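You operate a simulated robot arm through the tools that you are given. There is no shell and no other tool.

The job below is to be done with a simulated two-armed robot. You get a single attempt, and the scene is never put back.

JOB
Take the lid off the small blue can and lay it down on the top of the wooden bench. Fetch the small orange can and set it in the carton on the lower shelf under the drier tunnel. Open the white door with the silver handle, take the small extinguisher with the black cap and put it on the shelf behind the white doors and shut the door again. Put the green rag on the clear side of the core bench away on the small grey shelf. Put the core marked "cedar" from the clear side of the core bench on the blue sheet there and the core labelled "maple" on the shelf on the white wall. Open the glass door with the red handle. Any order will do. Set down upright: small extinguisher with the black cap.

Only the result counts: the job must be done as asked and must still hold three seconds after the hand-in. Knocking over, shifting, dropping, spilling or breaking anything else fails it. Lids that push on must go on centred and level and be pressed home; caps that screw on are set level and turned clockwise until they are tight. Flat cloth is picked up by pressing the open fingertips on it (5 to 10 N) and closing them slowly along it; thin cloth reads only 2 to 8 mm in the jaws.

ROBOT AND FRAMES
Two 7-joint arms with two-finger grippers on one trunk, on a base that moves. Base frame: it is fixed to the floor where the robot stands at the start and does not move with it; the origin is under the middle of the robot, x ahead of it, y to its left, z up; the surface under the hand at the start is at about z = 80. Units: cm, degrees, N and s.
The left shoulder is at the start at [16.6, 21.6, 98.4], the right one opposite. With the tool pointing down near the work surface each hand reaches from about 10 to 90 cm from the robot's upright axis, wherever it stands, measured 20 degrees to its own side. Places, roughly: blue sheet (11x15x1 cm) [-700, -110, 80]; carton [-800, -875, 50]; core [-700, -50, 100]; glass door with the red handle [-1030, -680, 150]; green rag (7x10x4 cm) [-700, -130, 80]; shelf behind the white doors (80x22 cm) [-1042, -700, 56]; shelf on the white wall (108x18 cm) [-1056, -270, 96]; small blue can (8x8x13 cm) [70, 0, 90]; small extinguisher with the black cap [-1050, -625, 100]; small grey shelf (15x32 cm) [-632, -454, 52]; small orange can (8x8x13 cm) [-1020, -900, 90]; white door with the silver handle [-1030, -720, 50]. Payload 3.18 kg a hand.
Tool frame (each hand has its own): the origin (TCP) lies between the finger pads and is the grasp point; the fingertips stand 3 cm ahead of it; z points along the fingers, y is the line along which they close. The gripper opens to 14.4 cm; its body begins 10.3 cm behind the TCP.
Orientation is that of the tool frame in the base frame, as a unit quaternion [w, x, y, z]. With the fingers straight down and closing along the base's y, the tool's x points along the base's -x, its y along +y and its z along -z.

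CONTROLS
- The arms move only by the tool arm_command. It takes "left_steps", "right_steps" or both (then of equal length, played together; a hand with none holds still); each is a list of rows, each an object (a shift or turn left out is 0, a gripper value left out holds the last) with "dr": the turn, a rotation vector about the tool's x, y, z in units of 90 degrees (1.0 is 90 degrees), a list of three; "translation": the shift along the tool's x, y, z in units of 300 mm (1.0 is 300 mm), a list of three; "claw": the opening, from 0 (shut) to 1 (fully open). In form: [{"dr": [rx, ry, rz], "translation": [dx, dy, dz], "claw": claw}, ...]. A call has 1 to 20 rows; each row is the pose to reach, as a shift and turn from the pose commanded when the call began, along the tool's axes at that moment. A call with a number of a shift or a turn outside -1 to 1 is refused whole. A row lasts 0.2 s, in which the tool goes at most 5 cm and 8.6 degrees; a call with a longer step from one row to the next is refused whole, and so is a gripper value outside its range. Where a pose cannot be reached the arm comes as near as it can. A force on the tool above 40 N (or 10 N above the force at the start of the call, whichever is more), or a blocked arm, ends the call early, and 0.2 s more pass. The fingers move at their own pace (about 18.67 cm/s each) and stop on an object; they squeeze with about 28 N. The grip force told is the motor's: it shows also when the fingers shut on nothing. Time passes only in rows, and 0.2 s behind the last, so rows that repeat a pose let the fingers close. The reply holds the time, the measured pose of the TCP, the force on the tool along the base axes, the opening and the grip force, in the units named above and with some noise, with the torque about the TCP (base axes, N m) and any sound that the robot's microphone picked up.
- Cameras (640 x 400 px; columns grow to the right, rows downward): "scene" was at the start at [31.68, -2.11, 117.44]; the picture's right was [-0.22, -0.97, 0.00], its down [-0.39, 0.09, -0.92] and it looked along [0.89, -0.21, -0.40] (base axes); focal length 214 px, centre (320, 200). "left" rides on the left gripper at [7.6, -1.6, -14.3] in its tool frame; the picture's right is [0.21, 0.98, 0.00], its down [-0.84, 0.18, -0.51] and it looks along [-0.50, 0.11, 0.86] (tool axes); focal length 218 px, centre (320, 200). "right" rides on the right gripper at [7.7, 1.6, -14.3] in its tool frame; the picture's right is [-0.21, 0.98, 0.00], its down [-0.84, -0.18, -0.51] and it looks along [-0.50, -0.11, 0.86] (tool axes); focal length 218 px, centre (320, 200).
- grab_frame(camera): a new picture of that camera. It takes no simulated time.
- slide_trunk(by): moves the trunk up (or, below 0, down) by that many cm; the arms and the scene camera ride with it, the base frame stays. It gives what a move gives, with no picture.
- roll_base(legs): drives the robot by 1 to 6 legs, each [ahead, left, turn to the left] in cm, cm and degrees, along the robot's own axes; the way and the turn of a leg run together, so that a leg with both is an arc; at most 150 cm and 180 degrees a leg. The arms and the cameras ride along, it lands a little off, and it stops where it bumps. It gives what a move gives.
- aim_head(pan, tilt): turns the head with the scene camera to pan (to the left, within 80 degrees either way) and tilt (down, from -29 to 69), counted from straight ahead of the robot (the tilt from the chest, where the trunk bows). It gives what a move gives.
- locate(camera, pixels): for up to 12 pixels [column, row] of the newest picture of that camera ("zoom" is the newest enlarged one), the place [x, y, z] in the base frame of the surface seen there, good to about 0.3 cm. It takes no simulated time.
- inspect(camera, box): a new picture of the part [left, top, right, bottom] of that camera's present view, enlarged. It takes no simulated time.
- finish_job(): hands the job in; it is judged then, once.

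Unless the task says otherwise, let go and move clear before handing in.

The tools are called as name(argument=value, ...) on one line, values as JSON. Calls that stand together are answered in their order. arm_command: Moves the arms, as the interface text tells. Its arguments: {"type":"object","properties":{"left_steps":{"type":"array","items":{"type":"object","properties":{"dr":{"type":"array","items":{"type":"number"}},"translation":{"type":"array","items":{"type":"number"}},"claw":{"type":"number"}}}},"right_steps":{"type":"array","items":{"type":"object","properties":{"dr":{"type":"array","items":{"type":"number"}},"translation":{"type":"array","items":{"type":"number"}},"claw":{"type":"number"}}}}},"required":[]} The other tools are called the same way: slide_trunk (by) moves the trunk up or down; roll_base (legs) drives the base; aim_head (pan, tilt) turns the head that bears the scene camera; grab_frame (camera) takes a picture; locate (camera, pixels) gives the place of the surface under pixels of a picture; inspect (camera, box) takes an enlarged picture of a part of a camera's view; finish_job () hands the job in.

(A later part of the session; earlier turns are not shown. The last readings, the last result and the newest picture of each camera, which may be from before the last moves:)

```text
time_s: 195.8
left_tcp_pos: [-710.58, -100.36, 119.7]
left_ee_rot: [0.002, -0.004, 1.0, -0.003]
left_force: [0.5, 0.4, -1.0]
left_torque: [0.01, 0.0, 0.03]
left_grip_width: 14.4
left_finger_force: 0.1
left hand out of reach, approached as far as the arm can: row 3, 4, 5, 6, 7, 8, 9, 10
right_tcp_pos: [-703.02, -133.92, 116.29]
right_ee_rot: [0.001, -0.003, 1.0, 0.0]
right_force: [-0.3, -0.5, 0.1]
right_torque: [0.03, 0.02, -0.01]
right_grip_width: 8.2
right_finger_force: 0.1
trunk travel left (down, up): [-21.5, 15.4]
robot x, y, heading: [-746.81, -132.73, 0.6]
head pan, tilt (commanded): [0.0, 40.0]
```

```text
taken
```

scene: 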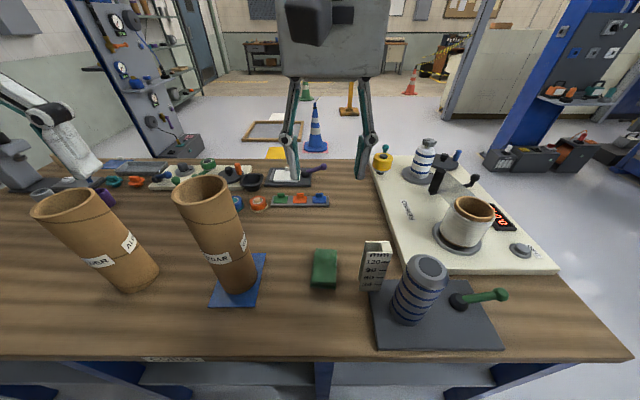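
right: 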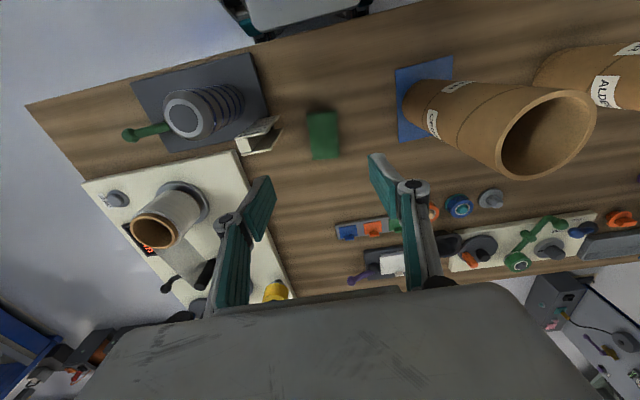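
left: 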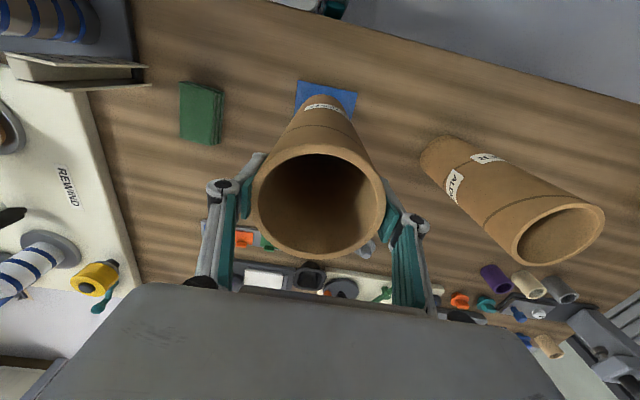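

The right hand is over the rag line at [-703, -133.9, 116.3]. I locate the rag (322, 135) and ruler again from this camera.

locate(camera="right", pixels=[[322, 135], [310, 117], [337, 115], [313, 155], [338, 155], [250, 120], [270, 125], [262, 150], [255, 135], [205, 115]])

inspect(camera="right", box=[220, 90, 380, 190])

```text
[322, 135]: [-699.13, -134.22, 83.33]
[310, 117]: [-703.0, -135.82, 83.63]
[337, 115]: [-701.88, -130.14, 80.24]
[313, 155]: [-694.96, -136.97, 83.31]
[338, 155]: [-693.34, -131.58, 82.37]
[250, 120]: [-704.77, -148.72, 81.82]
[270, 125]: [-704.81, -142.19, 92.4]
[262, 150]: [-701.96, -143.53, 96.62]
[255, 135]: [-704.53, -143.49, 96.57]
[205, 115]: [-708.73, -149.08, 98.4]
```

```text
4.00 times, centred on (300, 140) of right
```

zoom: 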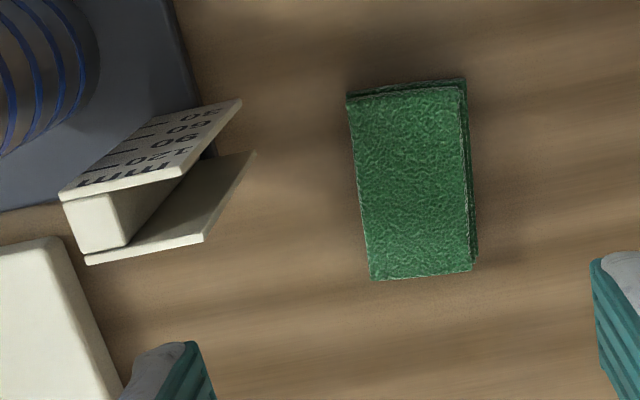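

The rag's centre is [-698.7, -133.9], turned about 8 degrees. I align the right hand with it and go down to z 101 first.

arm_command(right_steps=[{"translation": [-0.07, 0, 0.05], "dr": [0, 0, 0.045]}, {"translation": [-0.143, 0, 0.15], "dr": [0, 0, 0.089]}, {"translation": [-0.143, 0, 0.3], "dr": [0, 0, 0.089]}, {"translation": [-0.143, 0, 0.42], "dr": [0, 0, 0.089]}, {"translation": [-0.143, 0, 0.5], "dr": [0, 0, 0.089]}, {"translation": [-0.143, 0, 0.5], "dr": [0, 0, 0.089]}])

grab_frame(camera="right")

grab_frame(camera="scene")

```text
time_s: 197.2
left_tcp_pos: [-710.67, -100.6, 119.73]
left_ee_rot: [0.002, -0.003, 1.0, -0.003]
left_force: [0.3, -0.1, 0.2]
left_torque: [-0.03, -0.03, -0.02]
left_grip_width: 14.38
left_finger_force: 0.1
right_tcp_pos: [-698.71, -133.86, 101.29]
right_ee_rot: [0.001, 0.067, 0.998, 0.001]
right_force: [-0.2, 0.1, 0.0]
right_torque: [-0.02, -0.06, 0.0]
right_grip_width: 8.21
right_finger_force: 0.0
trunk travel left (down, up): [-21.5, 15.4]
robot x, y, heading: [-747.02, -133.27, 0.3]
head pan, tilt (commanded): [0.0, 40.0]
```

```text
taken
```

right: 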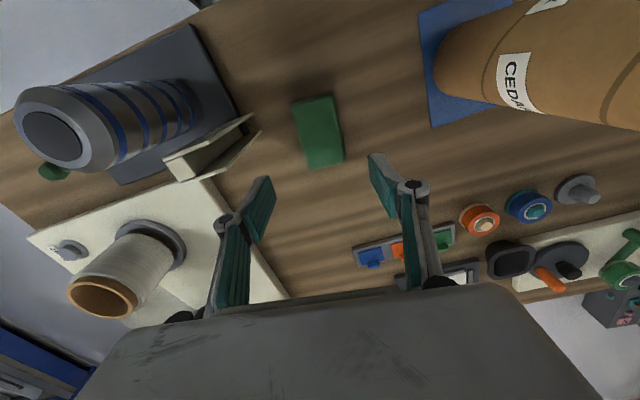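

```text
taken
```

scene: 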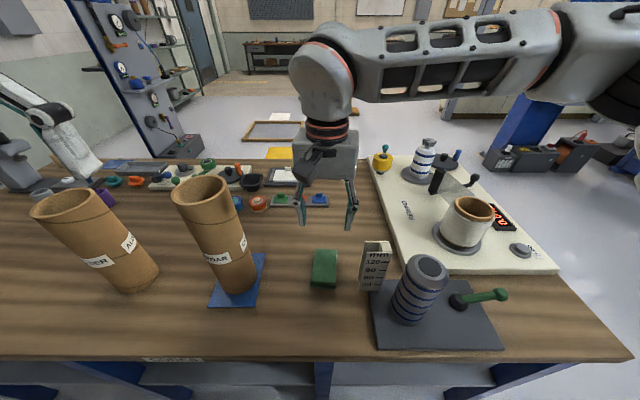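

I verify alignment by locating the rag's corners from this closer view.

locate(camera="right", pixels=[[296, 106], [328, 97], [308, 163], [338, 160], [318, 130], [300, 135], [331, 125], [253, 118], [258, 132], [335, 110]])

inspect(camera="right", box=[240, 80, 400, 180])

```text
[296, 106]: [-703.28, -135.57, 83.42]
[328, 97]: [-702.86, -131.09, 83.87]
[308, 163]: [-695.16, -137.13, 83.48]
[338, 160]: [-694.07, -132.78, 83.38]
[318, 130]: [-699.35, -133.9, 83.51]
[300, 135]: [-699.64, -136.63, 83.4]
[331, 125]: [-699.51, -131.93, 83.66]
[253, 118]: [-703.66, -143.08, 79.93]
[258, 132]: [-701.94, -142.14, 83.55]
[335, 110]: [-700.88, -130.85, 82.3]
```

```text
4.00 times, centred on (320, 130) of right
```

zoom: 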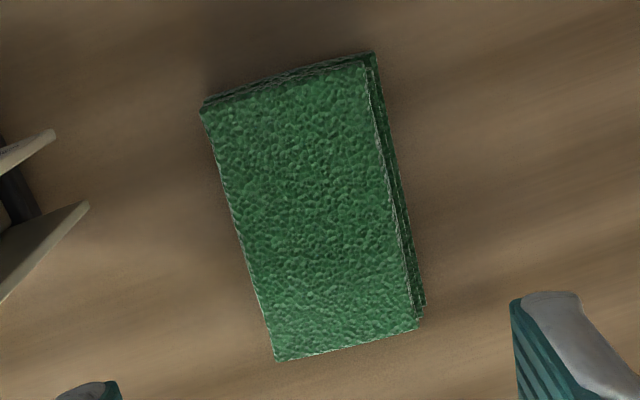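

The rag is turned about -10.5 degrees with centre [-699, -134.1]. I trim the turn and descend straight so the tips end about 1 cm above the bench.

arm_command(right_steps=[{"translation": [0.01, -0.006, 0.1], "dr": [0, 0, 0.033]}, {"translation": [0.01, -0.006, 0.22], "dr": [0, 0, 0.033]}, {"translation": [0.01, -0.006, 0.34], "dr": [0, 0, 0.033]}, {"translation": [0.01, -0.006, 0.44], "dr": [0, 0, 0.033]}, {"translation": [0.01, -0.006, 0.51], "dr": [0, 0, 0.033]}, {"translation": [0.01, -0.006, 0.56], "dr": [0, 0, 0.033]}, {"translation": [0.01, -0.006, 0.575], "dr": [0, 0, 0.033]}, {"translation": [0.01, -0.006, 0.575], "dr": [0, 0, 0.033]}])

grab_frame(camera="right")

inspect(camera="scene", box=[250, 180, 450, 320])

```text
time_s: 199.0
left_tcp_pos: [-710.78, -100.56, 119.82]
left_ee_rot: [0.001, -0.004, 1.0, -0.003]
left_force: [-0.2, 0.0, -0.9]
left_torque: [0.03, 0.01, -0.04]
left_grip_width: 14.4
left_finger_force: 0.1
right_tcp_pos: [-699.14, -133.98, 83.99]
right_ee_rot: [0.001, 0.093, 0.996, 0.001]
right_force: [0.3, -0.5, -0.3]
right_torque: [0.03, -0.01, 0.01]
right_grip_width: 8.19
right_finger_force: 0.1
trunk travel left (down, up): [-21.5, 15.4]
robot x, y, heading: [-746.69, -133.06, 0.1]
head pan, tilt (commanded): [0.0, 40.0]
```

```text
taken
```

right: 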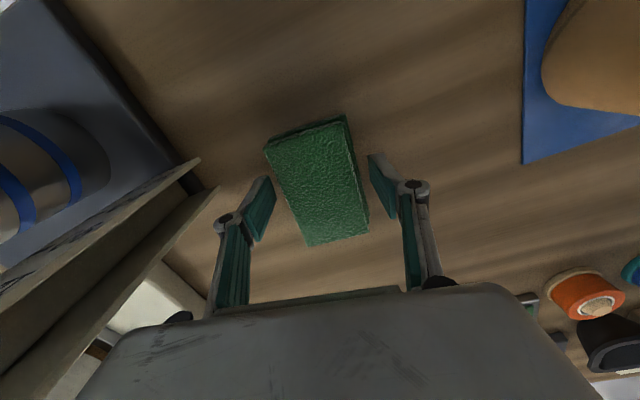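

```text
2.86 times, centred on (350, 250) of scene
```

zoom: 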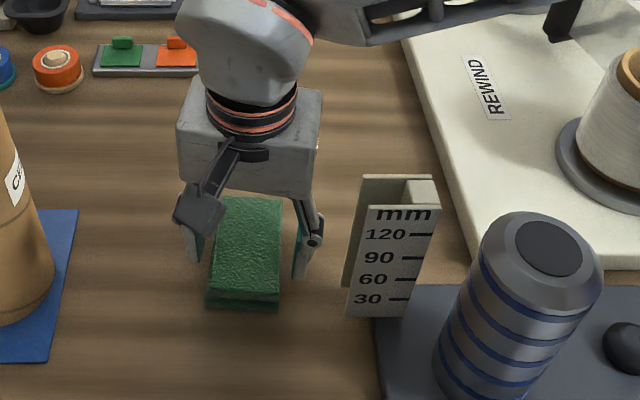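

The fingers straddle the rag clear of the ruler. I lower 4 mm more and close slowly.

arm_command(right_steps=[{"translation": [0, 0, 0.012]}, {"translation": [0, 0, 0.012], "claw": 0.5}, {"translation": [0, 0, 0.012], "claw": 0.44}, {"translation": [0, 0, 0.012], "claw": 0.38}, {"translation": [0, 0, 0.012], "claw": 0.32}, {"translation": [0, 0, 0.012], "claw": 0.25}, {"translation": [0, 0, 0.012], "claw": 0.15}, {"translation": [0, 0, 0.012], "claw": 0.05}, {"translation": [0, 0, 0.012], "claw": 0}, {"translation": [0, 0, 0.012], "claw": 0}])

grab_frame(camera="right")

```text
time_s: 201.2
left_tcp_pos: [-710.67, -100.52, 119.77]
left_ee_rot: [0.001, -0.003, 1.0, -0.004]
left_force: [-0.3, -0.2, -0.2]
left_torque: [0.02, -0.01, -0.02]
left_grip_width: 14.38
left_finger_force: 0.0
right_tcp_pos: [-699.07, -133.99, 83.81]
right_ee_rot: [0.001, 0.094, 0.996, 0.0]
right_force: [-0.6, 0.0, 0.9]
right_torque: [-0.01, 0.01, 0.02]
right_grip_width: 6.59
right_finger_force: 27.8
trunk travel left (down, up): [-21.5, 15.4]
robot x, y, heading: [-747.02, -132.93, 0.2]
head pan, tilt (commanded): [0.0, 40.0]
```

```text
taken
```

right: 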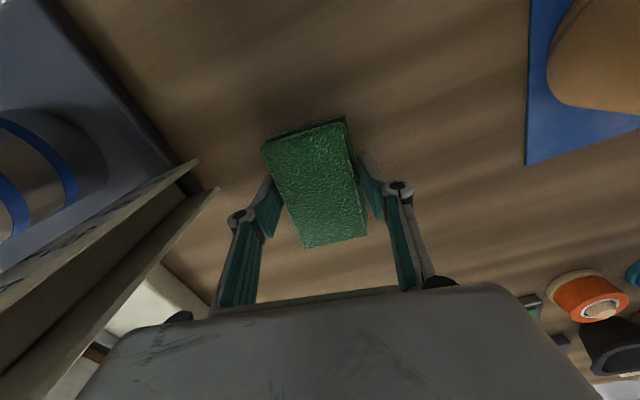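

The rag is gripped (6.59 cm, 28 N). I lift it straight up above the ruler.

arm_command(right_steps=[{"translation": [0, 0, -0.05]}, {"translation": [0, 0, -0.15]}, {"translation": [0, 0, -0.28]}, {"translation": [0, 0, -0.42]}, {"translation": [0, 0, -0.56]}, {"translation": [0, 0, -0.7]}, {"translation": [0, 0, -0.82]}, {"translation": [0, 0, -0.82]}])

grab_frame(camera="right")

grab_frame(camera="scene")

```text
time_s: 203.0
left_tcp_pos: [-710.68, -100.47, 119.62]
left_ee_rot: [0.001, -0.003, 1.0, -0.003]
left_force: [0.5, 1.0, -0.3]
left_torque: [-0.03, 0.03, -0.02]
left_grip_width: 14.4
left_finger_force: 0.1
right_tcp_pos: [-699.09, -134.0, 108.18]
right_ee_rot: [0.0, 0.094, 0.996, 0.0]
right_force: [0.1, 0.2, -0.6]
right_torque: [-0.01, 0.02, 0.01]
right_grip_width: 6.51
right_finger_force: 27.8
trunk travel left (down, up): [-21.5, 15.4]
robot x, y, heading: [-746.84, -132.92, 0.2]
head pan, tilt (commanded): [0.0, 40.0]
```

```text
taken
```

right: 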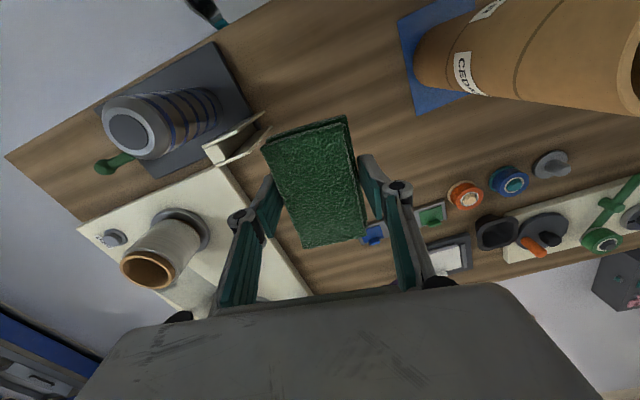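

```text
taken
```

scene: 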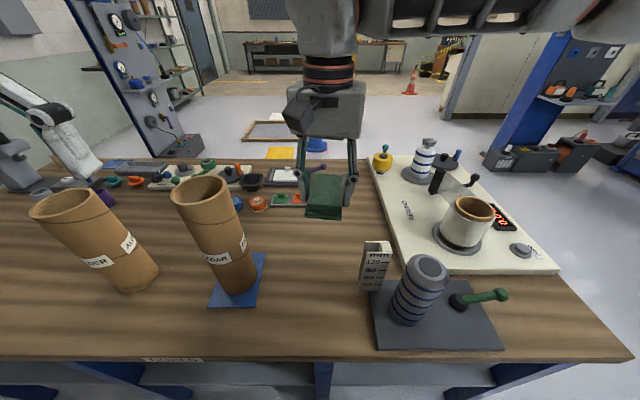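

The rag hangs securely. I bring the right hand back to its travel place beside me, higher and untwisted.

arm_command(right_steps=[{"translation": [0.05, -0.1, -0.1], "dr": [0, 0, -0.02]}, {"translation": [0.1, -0.22, -0.18], "dr": [0, 0, -0.04]}, {"translation": [0.14, -0.34, -0.25], "dr": [0, 0, -0.06]}, {"translation": [0.18, -0.46, -0.32], "dr": [0, 0, -0.08]}, {"translation": [0.22, -0.58, -0.38], "dr": [0, 0, -0.1]}, {"translation": [0.26, -0.7, -0.42], "dr": [0, 0, -0.12]}, {"translation": [0.29, -0.8, -0.467], "dr": [0, 0, -0.122]}, {"translation": [0.29, -0.8, -0.467], "dr": [0, 0, -0.122]}])

roll_base(legs=[[-6, 0, 0], [0, 76, 0]])

grab_frame(camera="scene")

grab_frame(camera="left")

```text
time_s: 204.8
left_tcp_pos: [-710.7, -100.49, 119.76]
left_ee_rot: [0.001, -0.003, 1.0, -0.004]
left_force: [-0.3, 0.2, 0.5]
left_torque: [0.01, 0.04, 0.02]
left_grip_width: 14.38
left_finger_force: 0.0
right_tcp_pos: [-712.06, -156.0, 122.34]
right_ee_rot: [0.001, -0.002, 1.0, 0.001]
right_force: [0.4, -0.2, -0.5]
right_torque: [0.01, 0.0, 0.0]
right_grip_width: 6.49
right_finger_force: 27.7
trunk travel left (down, up): [-21.5, 15.4]
robot x, y, heading: [-746.75, -132.99, 0.4]
head pan, tilt (commanded): [0.0, 40.0]
```

```text
time_s: 212.4
left_tcp_pos: [-716.14, -25.18, 119.78]
left_ee_rot: [0.001, 0.002, 1.0, -0.005]
left_force: [0.3, 0.8, 0.2]
left_torque: [-0.01, -0.01, 0.01]
left_grip_width: 14.39
left_finger_force: 0.0
right_tcp_pos: [-718.2, -80.6, 122.35]
right_ee_rot: [0.001, 0.003, 1.0, 0.0]
right_force: [0.8, 0.0, -0.5]
right_torque: [0.02, -0.06, 0.02]
right_grip_width: 6.38
right_finger_force: 27.9
trunk travel left (down, up): [-21.5, 15.4]
robot x, y, heading: [-752.44, -57.41, -0.4]
head pan, tilt (commanded): [0.0, 40.0]
```

```text
taken
```

scene: 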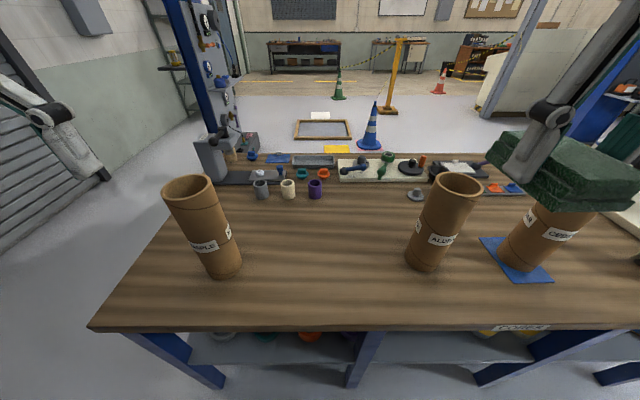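

```text
taken
```

left: 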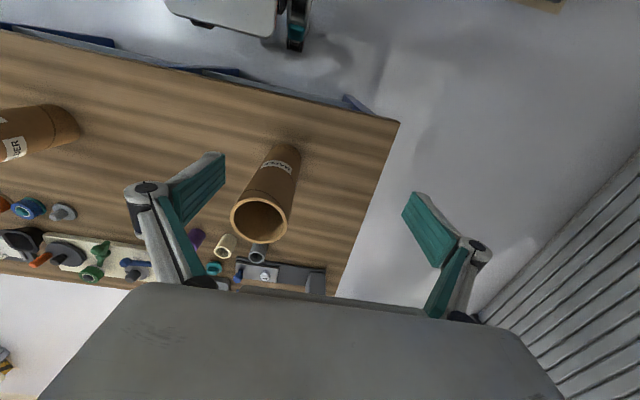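

Maple stands at (205, 225) in the scene and its rim is at (260, 220) in the left picture. I locate the rim.

locate(camera="left", pixels=[[232, 215], [287, 222], [265, 201], [255, 239], [240, 205], [280, 238]])

locate(camera="scene", pixels=[[164, 190], [213, 183], [185, 178], [188, 202], [222, 275], [195, 200]])

inspect(camera="scene", box=[120, 160, 280, 290])

```text
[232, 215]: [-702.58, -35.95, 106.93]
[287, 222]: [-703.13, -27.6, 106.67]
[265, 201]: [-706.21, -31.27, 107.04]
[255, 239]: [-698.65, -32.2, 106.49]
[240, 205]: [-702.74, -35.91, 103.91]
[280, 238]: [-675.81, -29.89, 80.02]
```

```text
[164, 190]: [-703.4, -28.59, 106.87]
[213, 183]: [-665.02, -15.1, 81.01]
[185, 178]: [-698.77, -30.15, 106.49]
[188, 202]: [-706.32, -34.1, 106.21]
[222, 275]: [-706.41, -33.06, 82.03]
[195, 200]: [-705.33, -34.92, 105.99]
```

```text
3.08 times, centred on (200, 225) of scene
```

zoom: 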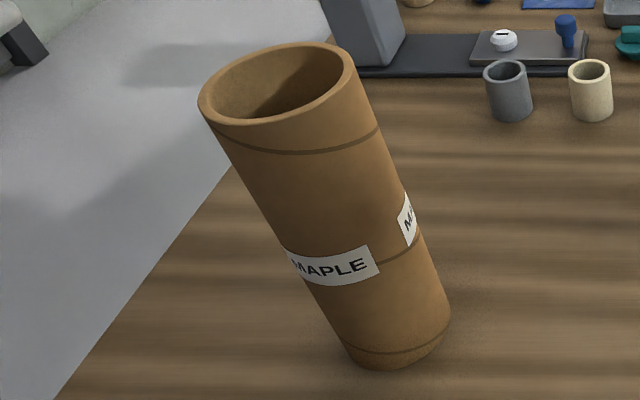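

Maple's rim centre is [-702.4, -31.8], top z 106.8. I roll 5 cm nearer so the hand keeps its height, then move over it.

roll_base(legs=[[5.2, 0, 0]])

arm_command(left_steps=[{"translation": [-0.09, -0.073, 0], "claw": 1}, {"translation": [-0.18, -0.147, 0]}, {"translation": [-0.273, -0.22, 0]}, {"translation": [-0.273, -0.22, 0]}, {"translation": [-0.273, -0.22, 0]}])

grab_frame(camera="left")

```text
time_s: 213.4
left_tcp_pos: [-710.82, -25.11, 119.71]
left_ee_rot: [0.0, 0.002, 1.0, -0.004]
left_force: [-0.2, -0.4, 0.8]
left_torque: [0.03, 0.06, 0.02]
left_grip_width: 14.4
left_finger_force: 0.0
right_tcp_pos: [-712.96, -80.67, 122.44]
right_ee_rot: [0.0, 0.002, 1.0, -0.001]
right_force: [0.1, 0.6, -1.0]
right_torque: [0.0, 0.08, 0.01]
right_grip_width: 6.37
right_finger_force: 28.0
trunk travel left (down, up): [-21.5, 15.4]
robot x, y, heading: [-747.52, -57.32, -0.5]
head pan, tilt (commanded): [0.0, 40.0]
```

```text
time_s: 214.6
left_tcp_pos: [-702.81, -31.87, 119.69]
left_ee_rot: [0.001, 0.001, 1.0, -0.003]
left_force: [0.3, -0.4, 0.1]
left_torque: [0.02, 0.02, 0.02]
left_grip_width: 14.41
left_finger_force: 0.1
right_tcp_pos: [-712.99, -80.73, 122.3]
right_ee_rot: [0.001, 0.002, 1.0, -0.001]
right_force: [-0.6, -0.4, -0.6]
right_torque: [-0.01, 0.01, -0.01]
right_grip_width: 6.38
right_finger_force: 28.0
trunk travel left (down, up): [-21.5, 15.4]
robot x, y, heading: [-747.65, -57.36, -0.1]
head pan, tilt (commanded): [0.0, 40.0]
```

```text
taken
```

left: 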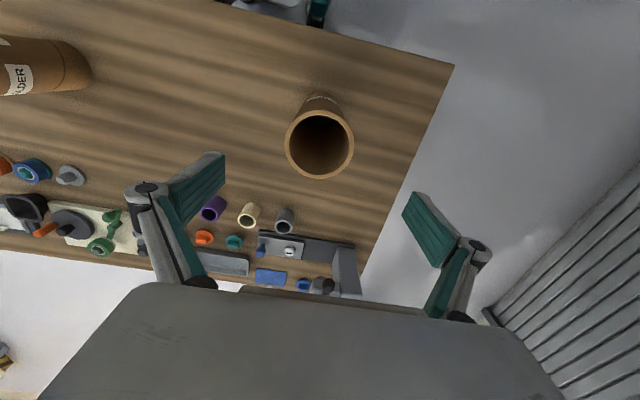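

The hand stands over maple with the tube at (320, 140) between the fingers. I descend to put the rim beside the pads and close.

arm_command(left_steps=[{"translation": [-0.01, 0, 0.12]}, {"translation": [-0.01, 0, 0.24]}, {"translation": [-0.01, 0, 0.36]}, {"translation": [-0.01, 0, 0.46]}, {"translation": [-0.01, 0, 0.515]}, {"translation": [-0.01, 0, 0.515]}, {"translation": [-0.01, 0, 0.515], "claw": 0.8}, {"translation": [-0.01, 0, 0.515], "claw": 0.7}, {"translation": [-0.01, 0, 0.515], "claw": 0.6}, {"translation": [-0.01, 0, 0.515], "claw": 0.5}, {"translation": [-0.01, 0, 0.515], "claw": 0.3}, {"translation": [-0.01, 0, 0.515], "claw": 0.3}])

grab_frame(camera="left")

```text
time_s: 217.2
left_tcp_pos: [-702.37, -32.0, 104.32]
left_ee_rot: [0.001, 0.001, 1.0, -0.004]
left_force: [0.9, 1.8, 0.2]
left_torque: [0.16, 0.04, 0.0]
left_grip_width: 8.62
left_finger_force: 28.0
right_tcp_pos: [-713.07, -80.71, 122.35]
right_ee_rot: [0.001, 0.002, 1.0, -0.001]
right_force: [0.2, 0.8, 0.0]
right_torque: [0.01, 0.0, 0.04]
right_grip_width: 6.36
right_finger_force: 27.7
trunk travel left (down, up): [-21.5, 15.4]
robot x, y, heading: [-747.81, -57.61, -0.3]
head pan, tilt (commanded): [0.0, 40.0]
```

```text
taken
```

left: 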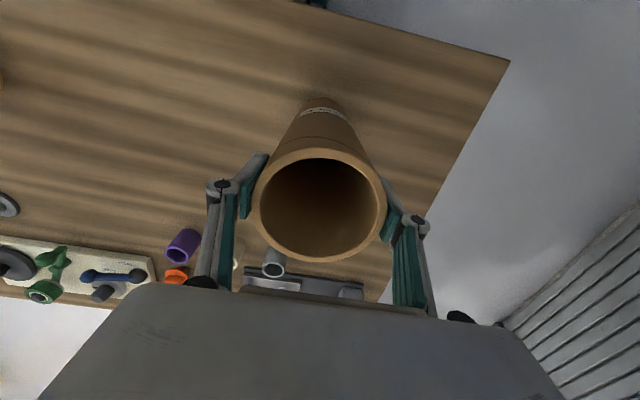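

Maple is held (8.62 cm). I lift it 8 cm, then back the base away from the bench.

arm_command(left_steps=[{"translation": [0, 0, -0.04]}, {"translation": [0, 0, -0.1]}, {"translation": [0, 0, -0.18]}, {"translation": [0, 0, -0.26]}, {"translation": [0, 0, -0.26]}])

roll_base(legs=[[-9, 0, 0]])

grab_frame(camera="scene")

```text
time_s: 218.4
left_tcp_pos: [-702.4, -31.85, 112.1]
left_ee_rot: [0.001, 0.001, 1.0, -0.004]
left_force: [-0.9, -0.2, -3.1]
left_torque: [-0.01, 0.04, 0.01]
left_grip_width: 8.6
left_finger_force: 27.5
right_tcp_pos: [-713.01, -80.62, 122.23]
right_ee_rot: [0.001, 0.001, 1.0, 0.001]
right_force: [-0.2, -0.1, -0.6]
right_torque: [-0.03, -0.01, -0.04]
right_grip_width: 6.37
right_finger_force: 28.2
trunk travel left (down, up): [-21.5, 15.4]
robot x, y, heading: [-747.41, -57.22, -0.4]
head pan, tilt (commanded): [0.0, 40.0]
```

```text
time_s: 219.5
left_tcp_pos: [-711.17, -31.8, 112.05]
left_ee_rot: [0.0, 0.001, 1.0, -0.003]
left_force: [-1.4, -0.4, -2.7]
left_torque: [0.03, 0.0, -0.01]
left_grip_width: 8.62
left_finger_force: 28.0
right_tcp_pos: [-721.9, -80.55, 122.33]
right_ee_rot: [0.001, 0.002, 1.0, 0.0]
right_force: [-0.5, -0.5, -0.4]
right_torque: [-0.02, -0.02, -0.02]
right_grip_width: 6.38
right_finger_force: 27.3
trunk travel left (down, up): [-21.5, 15.4]
robot x, y, heading: [-756.02, -57.19, -0.6]
head pan, tilt (commanded): [0.0, 40.0]
```

```text
taken
```

scene: 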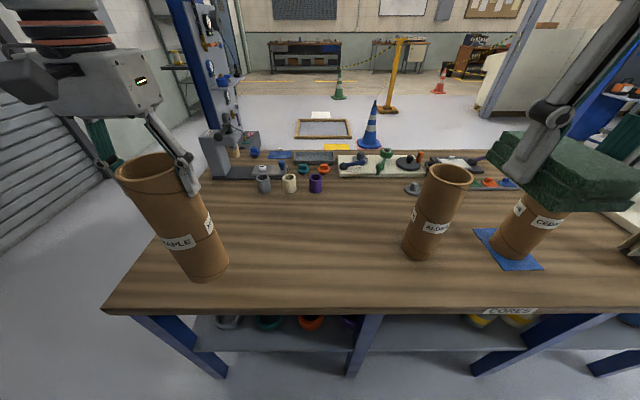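

Maple is held clear; the next way must keep it off the stack on the bench, so I pull the arm and base back a little, then roll right past the bench's end.

arm_command(left_steps=[{"translation": [0.09, 0, -0.03]}, {"translation": [0.18, 0, -0.06]}, {"translation": [0.267, 0, -0.1]}, {"translation": [0.267, 0, -0.1]}])

roll_base(legs=[[-5, 0, 0], [0, -110, 0], [0, -110, 0]])

aim_head(pan=-75, tilt=15)

grab_frame(camera="scene")

```text
time_s: 220.5
left_tcp_pos: [-719.46, -31.84, 115.17]
left_ee_rot: [0.001, 0.001, 1.0, -0.004]
left_force: [-0.7, 0.6, -3.3]
left_torque: [0.01, 0.0, 0.0]
left_grip_width: 8.61
left_finger_force: 27.5
right_tcp_pos: [-721.69, -80.61, 122.29]
right_ee_rot: [0.001, 0.002, 1.0, 0.0]
right_force: [0.2, -0.4, 0.3]
right_torque: [0.01, -0.01, 0.0]
right_grip_width: 6.37
right_finger_force: 28.4
trunk travel left (down, up): [-21.5, 15.4]
robot x, y, heading: [-756.5, -57.23, -0.2]
head pan, tilt (commanded): [0.0, 40.0]
```

```text
time_s: 240.5
left_tcp_pos: [-725.65, -251.75, 115.15]
left_ee_rot: [0.0, 0.002, 1.0, -0.003]
left_force: [0.0, 0.6, -2.5]
left_torque: [0.01, 0.06, 0.02]
left_grip_width: 8.63
left_finger_force: 28.2
right_tcp_pos: [-728.21, -300.46, 122.38]
right_ee_rot: [0.0, 0.003, 1.0, 0.001]
right_force: [0.5, 0.4, -0.9]
right_torque: [-0.01, 0.01, -0.01]
right_grip_width: 6.37
right_finger_force: 27.7
trunk travel left (down, up): [-21.5, 15.4]
robot x, y, heading: [-762.44, -276.86, -0.4]
head pan, tilt (commanded): [0.0, 40.0]
```

```text
time_s: 241.9
left_tcp_pos: [-725.69, -251.82, 115.13]
left_ee_rot: [0.001, 0.002, 1.0, -0.003]
left_force: [-0.4, -0.8, -3.4]
left_torque: [0.0, 0.01, -0.01]
left_grip_width: 8.62
left_finger_force: 27.7
right_tcp_pos: [-728.11, -300.49, 122.32]
right_ee_rot: [0.0, 0.003, 1.0, 0.0]
right_force: [0.4, 0.6, 0.5]
right_torque: [0.01, -0.02, 0.0]
right_grip_width: 6.37
right_finger_force: 28.7
trunk travel left (down, up): [-21.5, 15.4]
robot x, y, heading: [-762.79, -277.64, -0.1]
head pan, tilt (commanded): [-75.0, 15.0]
```

```text
taken
```

scene: 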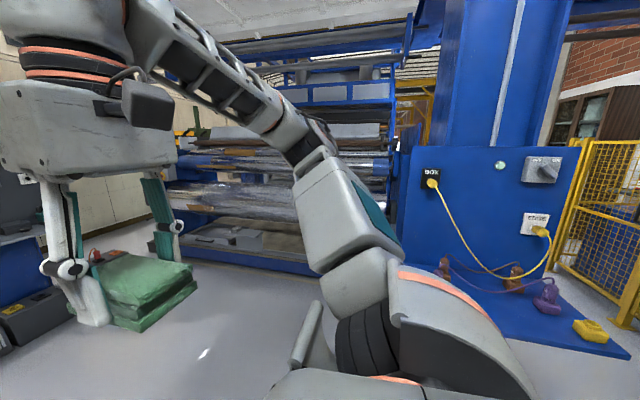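

To my right is a blue column with a socket panel and a low blue ledge. I locate it before turning round.

locate(camera="scene", pixels=[[430, 220], [550, 240], [600, 340], [460, 290], [420, 240], [620, 250], [580, 300], [260, 260], [490, 120], [550, 330], [630, 320], [590, 170]])

```text
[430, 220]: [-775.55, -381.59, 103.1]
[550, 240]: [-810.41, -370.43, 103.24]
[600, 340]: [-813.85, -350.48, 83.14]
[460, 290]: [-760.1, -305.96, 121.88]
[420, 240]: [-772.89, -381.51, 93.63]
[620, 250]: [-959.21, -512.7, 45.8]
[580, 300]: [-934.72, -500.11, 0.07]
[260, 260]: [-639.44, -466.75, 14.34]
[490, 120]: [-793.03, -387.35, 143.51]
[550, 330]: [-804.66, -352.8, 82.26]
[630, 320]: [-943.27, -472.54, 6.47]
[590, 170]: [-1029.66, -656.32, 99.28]
```

There is enough room (the ledge front is at y -350). I turn round to face the white wall and look.

roll_base(legs=[[0, 0, 179]])

aim_head(pan=0, tilt=15)

grab_frame(camera="scene")

```text
time_s: 249.6
left_tcp_pos: [-800.42, -301.62, 115.05]
left_ee_rot: [-0.003, 1.0, -0.015, -0.001]
left_force: [-0.8, 0.4, -2.1]
left_torque: [-0.01, 0.0, 0.02]
left_grip_width: 8.63
left_finger_force: 28.1
right_tcp_pos: [-796.52, -252.93, 122.29]
right_ee_rot: [0.001, 1.0, -0.017, -0.002]
right_force: [-0.3, 0.3, -0.8]
right_torque: [0.0, -0.03, -0.02]
right_grip_width: 6.39
right_finger_force: 27.8
trunk travel left (down, up): [-21.5, 15.4]
robot x, y, heading: [-762.61, -276.97, 178.0]
head pan, tilt (commanded): [-75.0, 15.0]
```

```text
time_s: 251.1
left_tcp_pos: [-800.41, -301.66, 115.11]
left_ee_rot: [-0.004, 1.0, -0.016, -0.001]
left_force: [-1.1, -0.7, -2.9]
left_torque: [-0.03, 0.0, 0.0]
left_grip_width: 8.62
left_finger_force: 28.2
right_tcp_pos: [-796.61, -252.97, 122.29]
right_ee_rot: [0.0, 1.0, -0.017, -0.001]
right_force: [0.2, -0.8, -0.4]
right_torque: [0.01, 0.04, 0.02]
right_grip_width: 6.39
right_finger_force: 27.8
trunk travel left (down, up): [-21.5, 15.4]
robot x, y, heading: [-762.8, -277.21, 178.0]
head pan, tilt (commanded): [0.0, 15.0]
```

```text
taken
```

scene: 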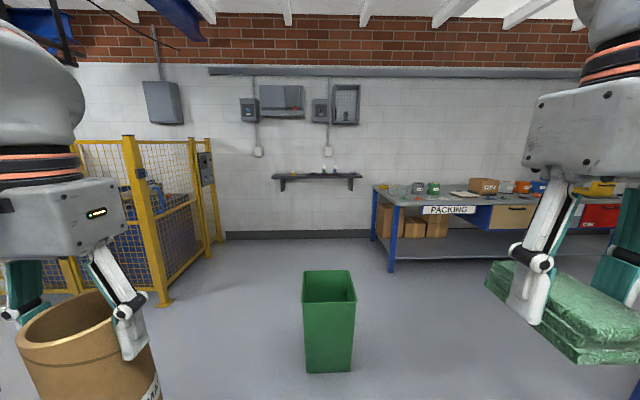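

The wall shelf is at (317, 176), the green bin (330, 320) stands before it, the cage at left and packing bench at right. I zoom on the shelf and locate its ends and the obstacles.

inspect(camera="scene", box=[260, 155, 380, 205])

locate(camera="scene", pixels=[[276, 176], [300, 174], [320, 174], [340, 174], [357, 176], [305, 370], [352, 368], [352, 295], [163, 300], [215, 240], [390, 270], [376, 238]])

```text
5.33 times, centred on (320, 180) of scene
```

zoom: 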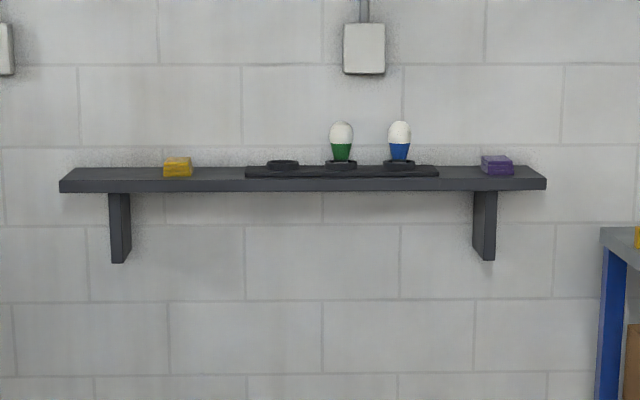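

```text
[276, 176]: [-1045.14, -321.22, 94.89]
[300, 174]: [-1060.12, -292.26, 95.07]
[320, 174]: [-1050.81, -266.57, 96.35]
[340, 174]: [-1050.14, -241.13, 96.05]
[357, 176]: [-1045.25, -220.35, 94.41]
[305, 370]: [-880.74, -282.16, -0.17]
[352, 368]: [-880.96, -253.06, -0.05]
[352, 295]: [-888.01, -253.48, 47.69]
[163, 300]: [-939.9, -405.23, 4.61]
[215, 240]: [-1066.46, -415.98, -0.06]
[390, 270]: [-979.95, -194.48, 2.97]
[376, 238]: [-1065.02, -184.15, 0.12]
```

The free part of the shelf is its left end, between y -322 and -304 (left of the yellow block). I drive round the bin on its left side and stop before the shelf.

roll_base(legs=[[0, 0, 2], [75, 13, 0], [0, 28, 0], [100, 0, 0], [0, -30, 0]])

slide_trunk(by=11)

aim_head(pan=5, tilt=25)

grab_frame(camera="scene")

```text
time_s: 265.9
left_tcp_pos: [-975.68, -310.85, 115.11]
left_ee_rot: [-0.004, 1.0, -0.01, -0.001]
left_force: [-1.0, 0.5, -3.8]
left_torque: [-0.05, 0.0, 0.01]
left_grip_width: 8.63
left_finger_force: 28.2
right_tcp_pos: [-972.28, -262.24, 122.35]
right_ee_rot: [0.001, 1.0, -0.01, -0.001]
right_force: [-0.3, -0.3, -0.9]
right_torque: [0.01, 0.01, 0.02]
right_grip_width: 6.37
right_finger_force: 28.0
trunk travel left (down, up): [-21.5, 15.4]
robot x, y, heading: [-938.3, -286.09, 178.7]
head pan, tilt (commanded): [0.0, 15.0]
```

```text
time_s: 267.3
left_tcp_pos: [-975.62, -310.82, 125.92]
left_ee_rot: [-0.003, 1.0, -0.01, -0.001]
left_force: [-0.8, 0.8, -2.4]
left_torque: [0.04, 0.04, -0.03]
left_grip_width: 8.64
left_finger_force: 27.7
right_tcp_pos: [-972.38, -262.28, 133.29]
right_ee_rot: [0.0, 1.0, -0.011, -0.001]
right_force: [0.2, 0.4, 0.2]
right_torque: [0.02, 0.0, 0.01]
right_grip_width: 6.39
right_finger_force: 27.8
trunk travel left (down, up): [-32.5, 4.4]
robot x, y, heading: [-937.98, -286.02, 178.7]
head pan, tilt (commanded): [0.0, 15.0]
```

```text
time_s: 268.0
left_tcp_pos: [-975.75, -310.77, 126.15]
left_ee_rot: [-0.004, 1.0, -0.01, 0.0]
left_force: [-0.9, -0.3, -2.8]
left_torque: [-0.01, 0.03, -0.01]
left_grip_width: 8.62
left_finger_force: 27.7
right_tcp_pos: [-972.41, -262.17, 133.39]
right_ee_rot: [0.0, 1.0, -0.011, -0.001]
right_force: [-0.5, -1.0, -1.2]
right_torque: [-0.01, 0.02, -0.02]
right_grip_width: 6.38
right_finger_force: 28.0
trunk travel left (down, up): [-32.5, 4.4]
robot x, y, heading: [-938.3, -285.99, 178.9]
head pan, tilt (commanded): [5.0, 25.0]
```

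```text
taken
```

scene: 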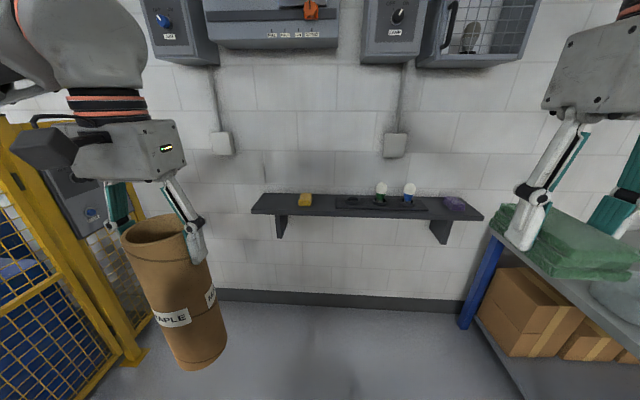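

I see the shelf with a free left end (275, 205), and wall boxes above. I locate shelf edge, items and the lower edges of the boxes above.

locate(camera="scene", pixels=[[255, 210], [275, 203], [290, 203], [305, 203], [305, 195], [340, 203], [180, 62], [222, 145], [280, 48], [130, 80], [262, 196], [460, 212]])

inspect(camera="scene", box=[220, 160, 380, 260])

```text
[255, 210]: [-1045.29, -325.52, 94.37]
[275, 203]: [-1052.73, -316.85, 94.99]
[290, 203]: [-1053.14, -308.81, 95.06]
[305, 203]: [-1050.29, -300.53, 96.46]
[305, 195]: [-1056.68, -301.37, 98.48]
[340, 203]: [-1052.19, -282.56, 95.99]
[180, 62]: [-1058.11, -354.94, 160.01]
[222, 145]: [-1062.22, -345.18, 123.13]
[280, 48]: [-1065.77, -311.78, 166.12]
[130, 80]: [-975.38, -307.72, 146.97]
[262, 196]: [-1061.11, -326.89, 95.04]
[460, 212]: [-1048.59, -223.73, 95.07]
```

```text
4.00 times, centred on (300, 210) of scene
```

zoom: 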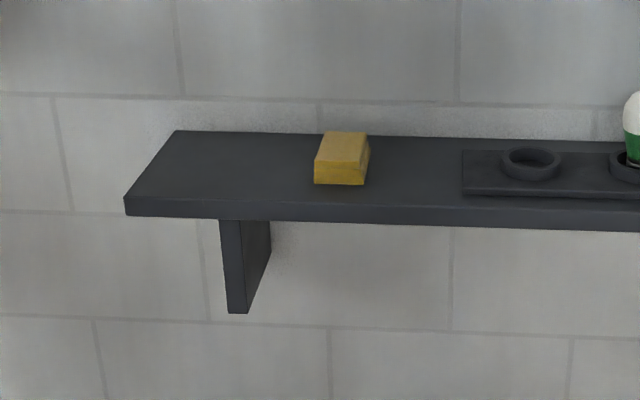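

The left end of the shelf is free from y -325 to -305 at z 95. I roll ahead 72 cm, keeping the core (bottom about z 101) above shelf level, and look.

roll_base(legs=[[0, 0, 1.2], [72, 4.5, 0]])

aim_head(pan=35, tilt=45)

grab_frame(camera="scene")

grab_frame(camera="left")

```text
time_s: 272.3
left_tcp_pos: [-1045.76, -316.24, 126.16]
left_ee_rot: [-0.004, 1.0, 0.001, 0.0]
left_force: [-0.1, 0.8, -3.1]
left_torque: [-0.01, 0.0, -0.01]
left_grip_width: 8.61
left_finger_force: 28.0
right_tcp_pos: [-1043.3, -267.53, 133.3]
right_ee_rot: [-0.002, 1.0, 0.004, -0.002]
right_force: [0.2, 0.2, -0.9]
right_torque: [0.01, 0.03, -0.04]
right_grip_width: 6.39
right_finger_force: 28.1
trunk travel left (down, up): [-32.5, 4.4]
robot x, y, heading: [-1008.83, -290.43, -180.0]
head pan, tilt (commanded): [5.0, 25.0]
stopped in leg 2: the robot was blocked; the commanded pose is now the measured one
```

```text
time_s: 273.2
left_tcp_pos: [-1045.7, -316.16, 126.07]
left_ee_rot: [-0.003, 1.0, 0.003, -0.001]
left_force: [0.5, -0.1, -3.0]
left_torque: [0.01, -0.02, 0.01]
left_grip_width: 8.62
left_finger_force: 28.0
right_tcp_pos: [-1043.48, -267.43, 133.29]
right_ee_rot: [-0.001, 1.0, 0.003, -0.001]
right_force: [-0.4, -0.3, -0.2]
right_torque: [0.01, -0.02, 0.02]
right_grip_width: 6.37
right_finger_force: 27.9
trunk travel left (down, up): [-32.5, 4.4]
robot x, y, heading: [-1008.88, -290.38, -179.9]
head pan, tilt (commanded): [35.0, 45.0]
```

```text
taken
```

scene: 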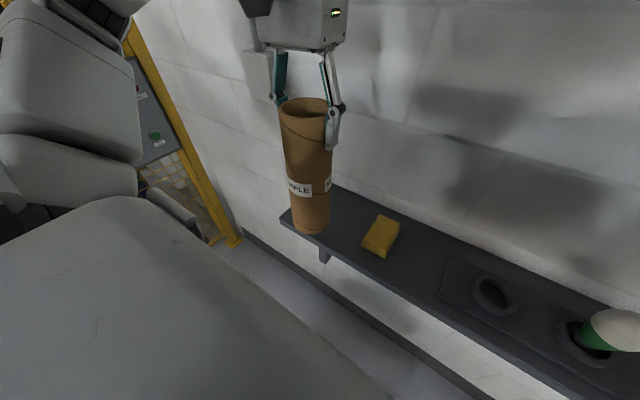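

```text
taken
```

left: 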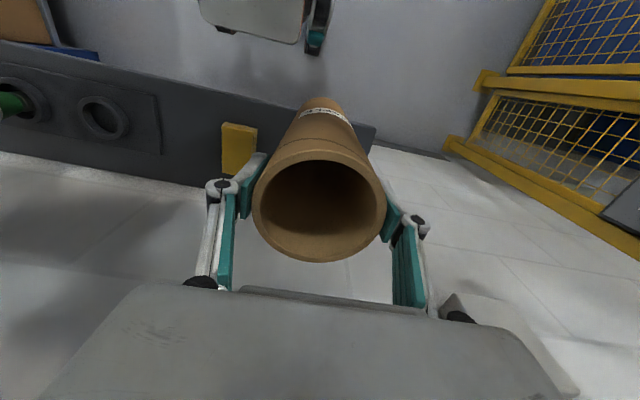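

Maple hangs over the shelf's left end but the base was blocked at x -1008.8. I look up and right to see what touches before using the arm.

roll_base(legs=[[-2, 0, 0]])

aim_head(pan=0, tilt=-5)

grab_frame(camera="scene")

aim_head(pan=-40, tilt=30)

grab_frame(camera="scene")

```text
time_s: 274.0
left_tcp_pos: [-1043.84, -316.23, 126.0]
left_ee_rot: [-0.004, 1.0, 0.003, 0.0]
left_force: [0.5, 0.3, -3.0]
left_torque: [0.0, 0.0, 0.02]
left_grip_width: 8.64
left_finger_force: 27.7
right_tcp_pos: [-1041.5, -267.45, 133.28]
right_ee_rot: [-0.001, 1.0, 0.004, -0.002]
right_force: [0.1, -0.4, -0.5]
right_torque: [0.0, 0.0, -0.01]
right_grip_width: 6.39
right_finger_force: 27.8
trunk travel left (down, up): [-32.5, 4.4]
robot x, y, heading: [-1007.13, -290.68, -179.8]
head pan, tilt (commanded): [35.0, 45.0]
```

```text
time_s: 275.2
left_tcp_pos: [-1043.73, -316.38, 126.14]
left_ee_rot: [-0.003, 1.0, 0.003, 0.0]
left_force: [0.3, 1.1, -3.8]
left_torque: [0.01, 0.03, 0.02]
left_grip_width: 8.61
left_finger_force: 28.1
right_tcp_pos: [-1041.55, -267.44, 133.31]
right_ee_rot: [-0.001, 1.0, 0.003, -0.001]
right_force: [-0.3, -0.1, 0.7]
right_torque: [0.0, -0.01, -0.02]
right_grip_width: 6.38
right_finger_force: 27.8
trunk travel left (down, up): [-32.5, 4.4]
robot x, y, heading: [-1006.88, -290.84, -179.9]
head pan, tilt (commanded): [0.0, -5.0]
```

```text
taken
```

scene: 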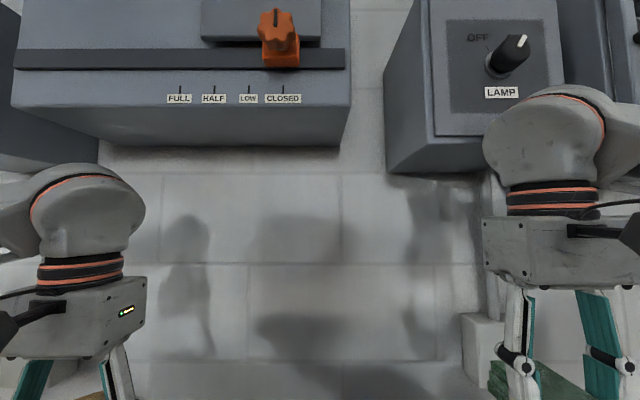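

```text
time_s: 276.3
left_tcp_pos: [-1043.79, -316.25, 126.07]
left_ee_rot: [-0.003, 1.0, 0.002, -0.001]
left_force: [-0.8, -0.5, -2.9]
left_torque: [0.03, -0.02, 0.03]
left_grip_width: 8.62
left_finger_force: 28.5
right_tcp_pos: [-1041.57, -267.47, 133.3]
right_ee_rot: [-0.001, 1.0, 0.003, -0.001]
right_force: [0.0, 0.0, -0.5]
right_torque: [-0.06, 0.04, 0.03]
right_grip_width: 6.38
right_finger_force: 28.6
trunk travel left (down, up): [-32.5, 4.4]
robot x, y, heading: [-1006.86, -290.56, -180.0]
head pan, tilt (commanded): [-40.0, 30.0]
```

```text
taken
```

scene: 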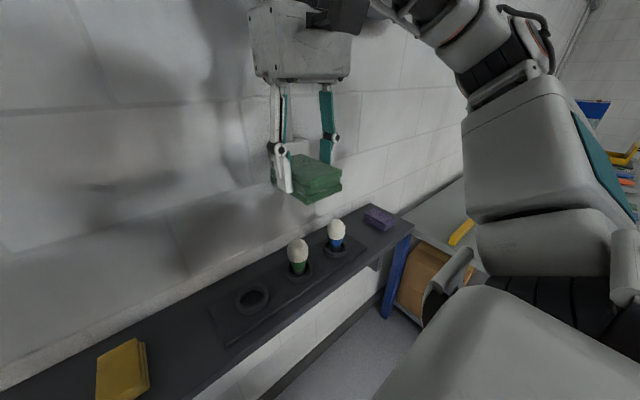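

The right wrist is close under the LAMP box (480, 170), which is probably what I touched; now 2 cm clear. I locate the boxes' lower edges and my left wrist top.

aim_head(pan=10, tilt=5)

grab_frame(camera="scene")

locate(camera="scene", pixels=[[260, 100], [300, 100], [360, 100], [400, 90], [330, 60], [120, 120], [130, 140], [170, 170], [60, 60], [560, 100], [450, 120], [250, 60]])

```text
time_s: 277.5
left_tcp_pos: [-1043.73, -316.34, 126.17]
left_ee_rot: [-0.004, 1.0, 0.003, 0.0]
left_force: [1.0, -0.7, -3.2]
left_torque: [-0.01, -0.01, 0.01]
left_grip_width: 8.64
left_finger_force: 28.2
right_tcp_pos: [-1041.39, -267.45, 133.27]
right_ee_rot: [-0.001, 1.0, 0.004, -0.002]
right_force: [-0.1, -0.3, -0.1]
right_torque: [0.0, -0.02, 0.01]
right_grip_width: 6.37
right_finger_force: 28.2
trunk travel left (down, up): [-32.5, 4.4]
robot x, y, heading: [-1006.51, -290.63, -179.8]
head pan, tilt (commanded): [10.0, 5.0]
```

```text
taken
```

scene: 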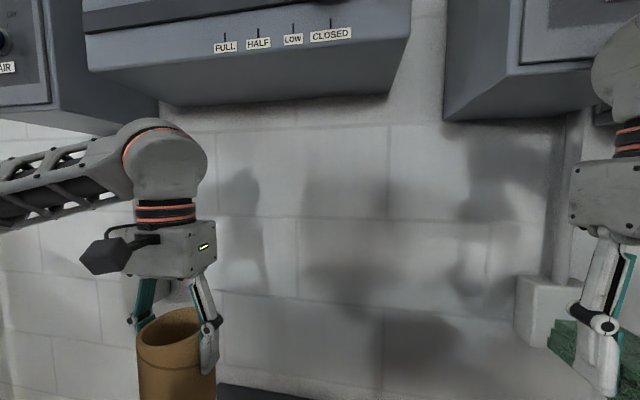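

```text
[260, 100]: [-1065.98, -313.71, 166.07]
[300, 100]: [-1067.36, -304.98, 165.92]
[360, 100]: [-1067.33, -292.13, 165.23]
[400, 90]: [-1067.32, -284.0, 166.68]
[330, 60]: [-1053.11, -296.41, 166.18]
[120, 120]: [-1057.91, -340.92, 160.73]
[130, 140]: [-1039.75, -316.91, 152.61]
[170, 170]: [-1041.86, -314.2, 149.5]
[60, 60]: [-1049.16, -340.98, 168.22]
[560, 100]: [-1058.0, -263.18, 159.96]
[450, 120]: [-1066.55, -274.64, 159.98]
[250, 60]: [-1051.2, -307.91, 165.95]
```

The boxes' bottoms are at z 160 to 166 and my left wrist top is near 156, so there is room. I extend the left arm 11 cm forward over the shelf and lower slightly.

arm_command(left_steps=[{"translation": [0, -0.017, 0.06]}, {"translation": [-0.1, -0.017, 0.1]}, {"translation": [-0.2, -0.017, 0.1]}, {"translation": [-0.3, -0.017, 0.1]}, {"translation": [-0.377, -0.017, 0.1]}, {"translation": [-0.377, -0.017, 0.1]}])

aim_head(pan=20, tilt=35)

grab_frame(camera="scene")

grab_frame(camera="left")

```text
time_s: 278.9
left_tcp_pos: [-1055.12, -315.93, 123.04]
left_ee_rot: [-0.004, 1.0, 0.003, -0.001]
left_force: [0.0, -0.7, -3.8]
left_torque: [-0.01, -0.01, -0.01]
left_grip_width: 8.61
left_finger_force: 28.2
right_tcp_pos: [-1041.44, -267.59, 133.28]
right_ee_rot: [-0.001, 1.0, 0.003, -0.002]
right_force: [-0.8, -0.4, -0.3]
right_torque: [-0.01, 0.0, -0.02]
right_grip_width: 6.37
right_finger_force: 28.2
trunk travel left (down, up): [-32.5, 4.4]
robot x, y, heading: [-1006.68, -290.62, -179.8]
head pan, tilt (commanded): [10.0, 5.0]
```

```text
time_s: 279.8
left_tcp_pos: [-1055.22, -315.86, 122.99]
left_ee_rot: [-0.004, 1.0, 0.002, 0.0]
left_force: [-0.2, -0.3, -3.6]
left_torque: [0.0, -0.01, 0.0]
left_grip_width: 8.61
left_finger_force: 28.3
right_tcp_pos: [-1041.44, -267.42, 133.24]
right_ee_rot: [-0.001, 1.0, 0.004, -0.002]
right_force: [0.1, 0.6, -0.7]
right_torque: [-0.01, 0.01, 0.0]
right_grip_width: 6.37
right_finger_force: 28.0
trunk travel left (down, up): [-32.5, 4.4]
robot x, y, heading: [-1006.58, -290.69, -179.9]
head pan, tilt (commanded): [20.0, 35.0]
```

```text
taken
```

scene: 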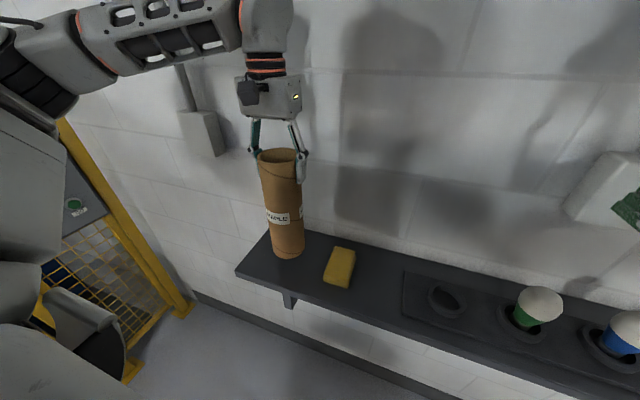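

```text
taken
```

left: 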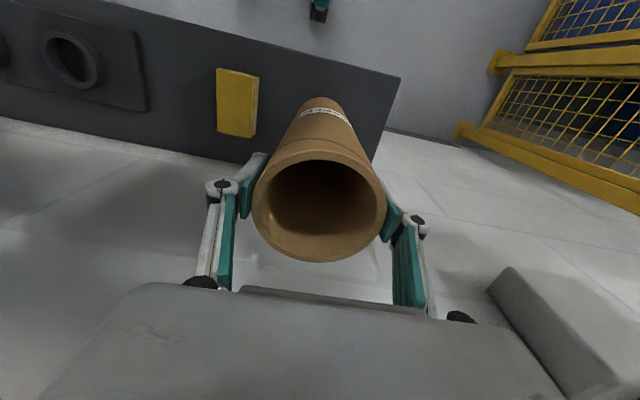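

Maple hangs about 3.5 cm over the shelf's free end. I lower it slowly to contact.

arm_command(left_steps=[{"translation": [0, 0, 0.03]}, {"translation": [0, 0, 0.06]}, {"translation": [0, 0, 0.085]}, {"translation": [0, 0, 0.1]}, {"translation": [0, 0, 0.108]}, {"translation": [0, 0, 0.108]}])

```text
time_s: 281.2
left_tcp_pos: [-1055.0, -315.8, 119.75]
left_ee_rot: [-0.004, 1.0, 0.002, -0.001]
left_force: [-0.7, 0.4, -2.3]
left_torque: [0.01, -0.03, -0.02]
left_grip_width: 8.62
left_finger_force: 27.8
right_tcp_pos: [-1041.52, -267.51, 133.14]
right_ee_rot: [-0.001, 1.0, 0.003, -0.002]
right_force: [0.2, 0.6, 0.3]
right_torque: [-0.02, -0.03, 0.0]
right_grip_width: 6.4
right_finger_force: 27.7
trunk travel left (down, up): [-32.5, 4.4]
robot x, y, heading: [-1007.34, -290.75, -180.2]
head pan, tilt (commanded): [20.0, 35.0]
```

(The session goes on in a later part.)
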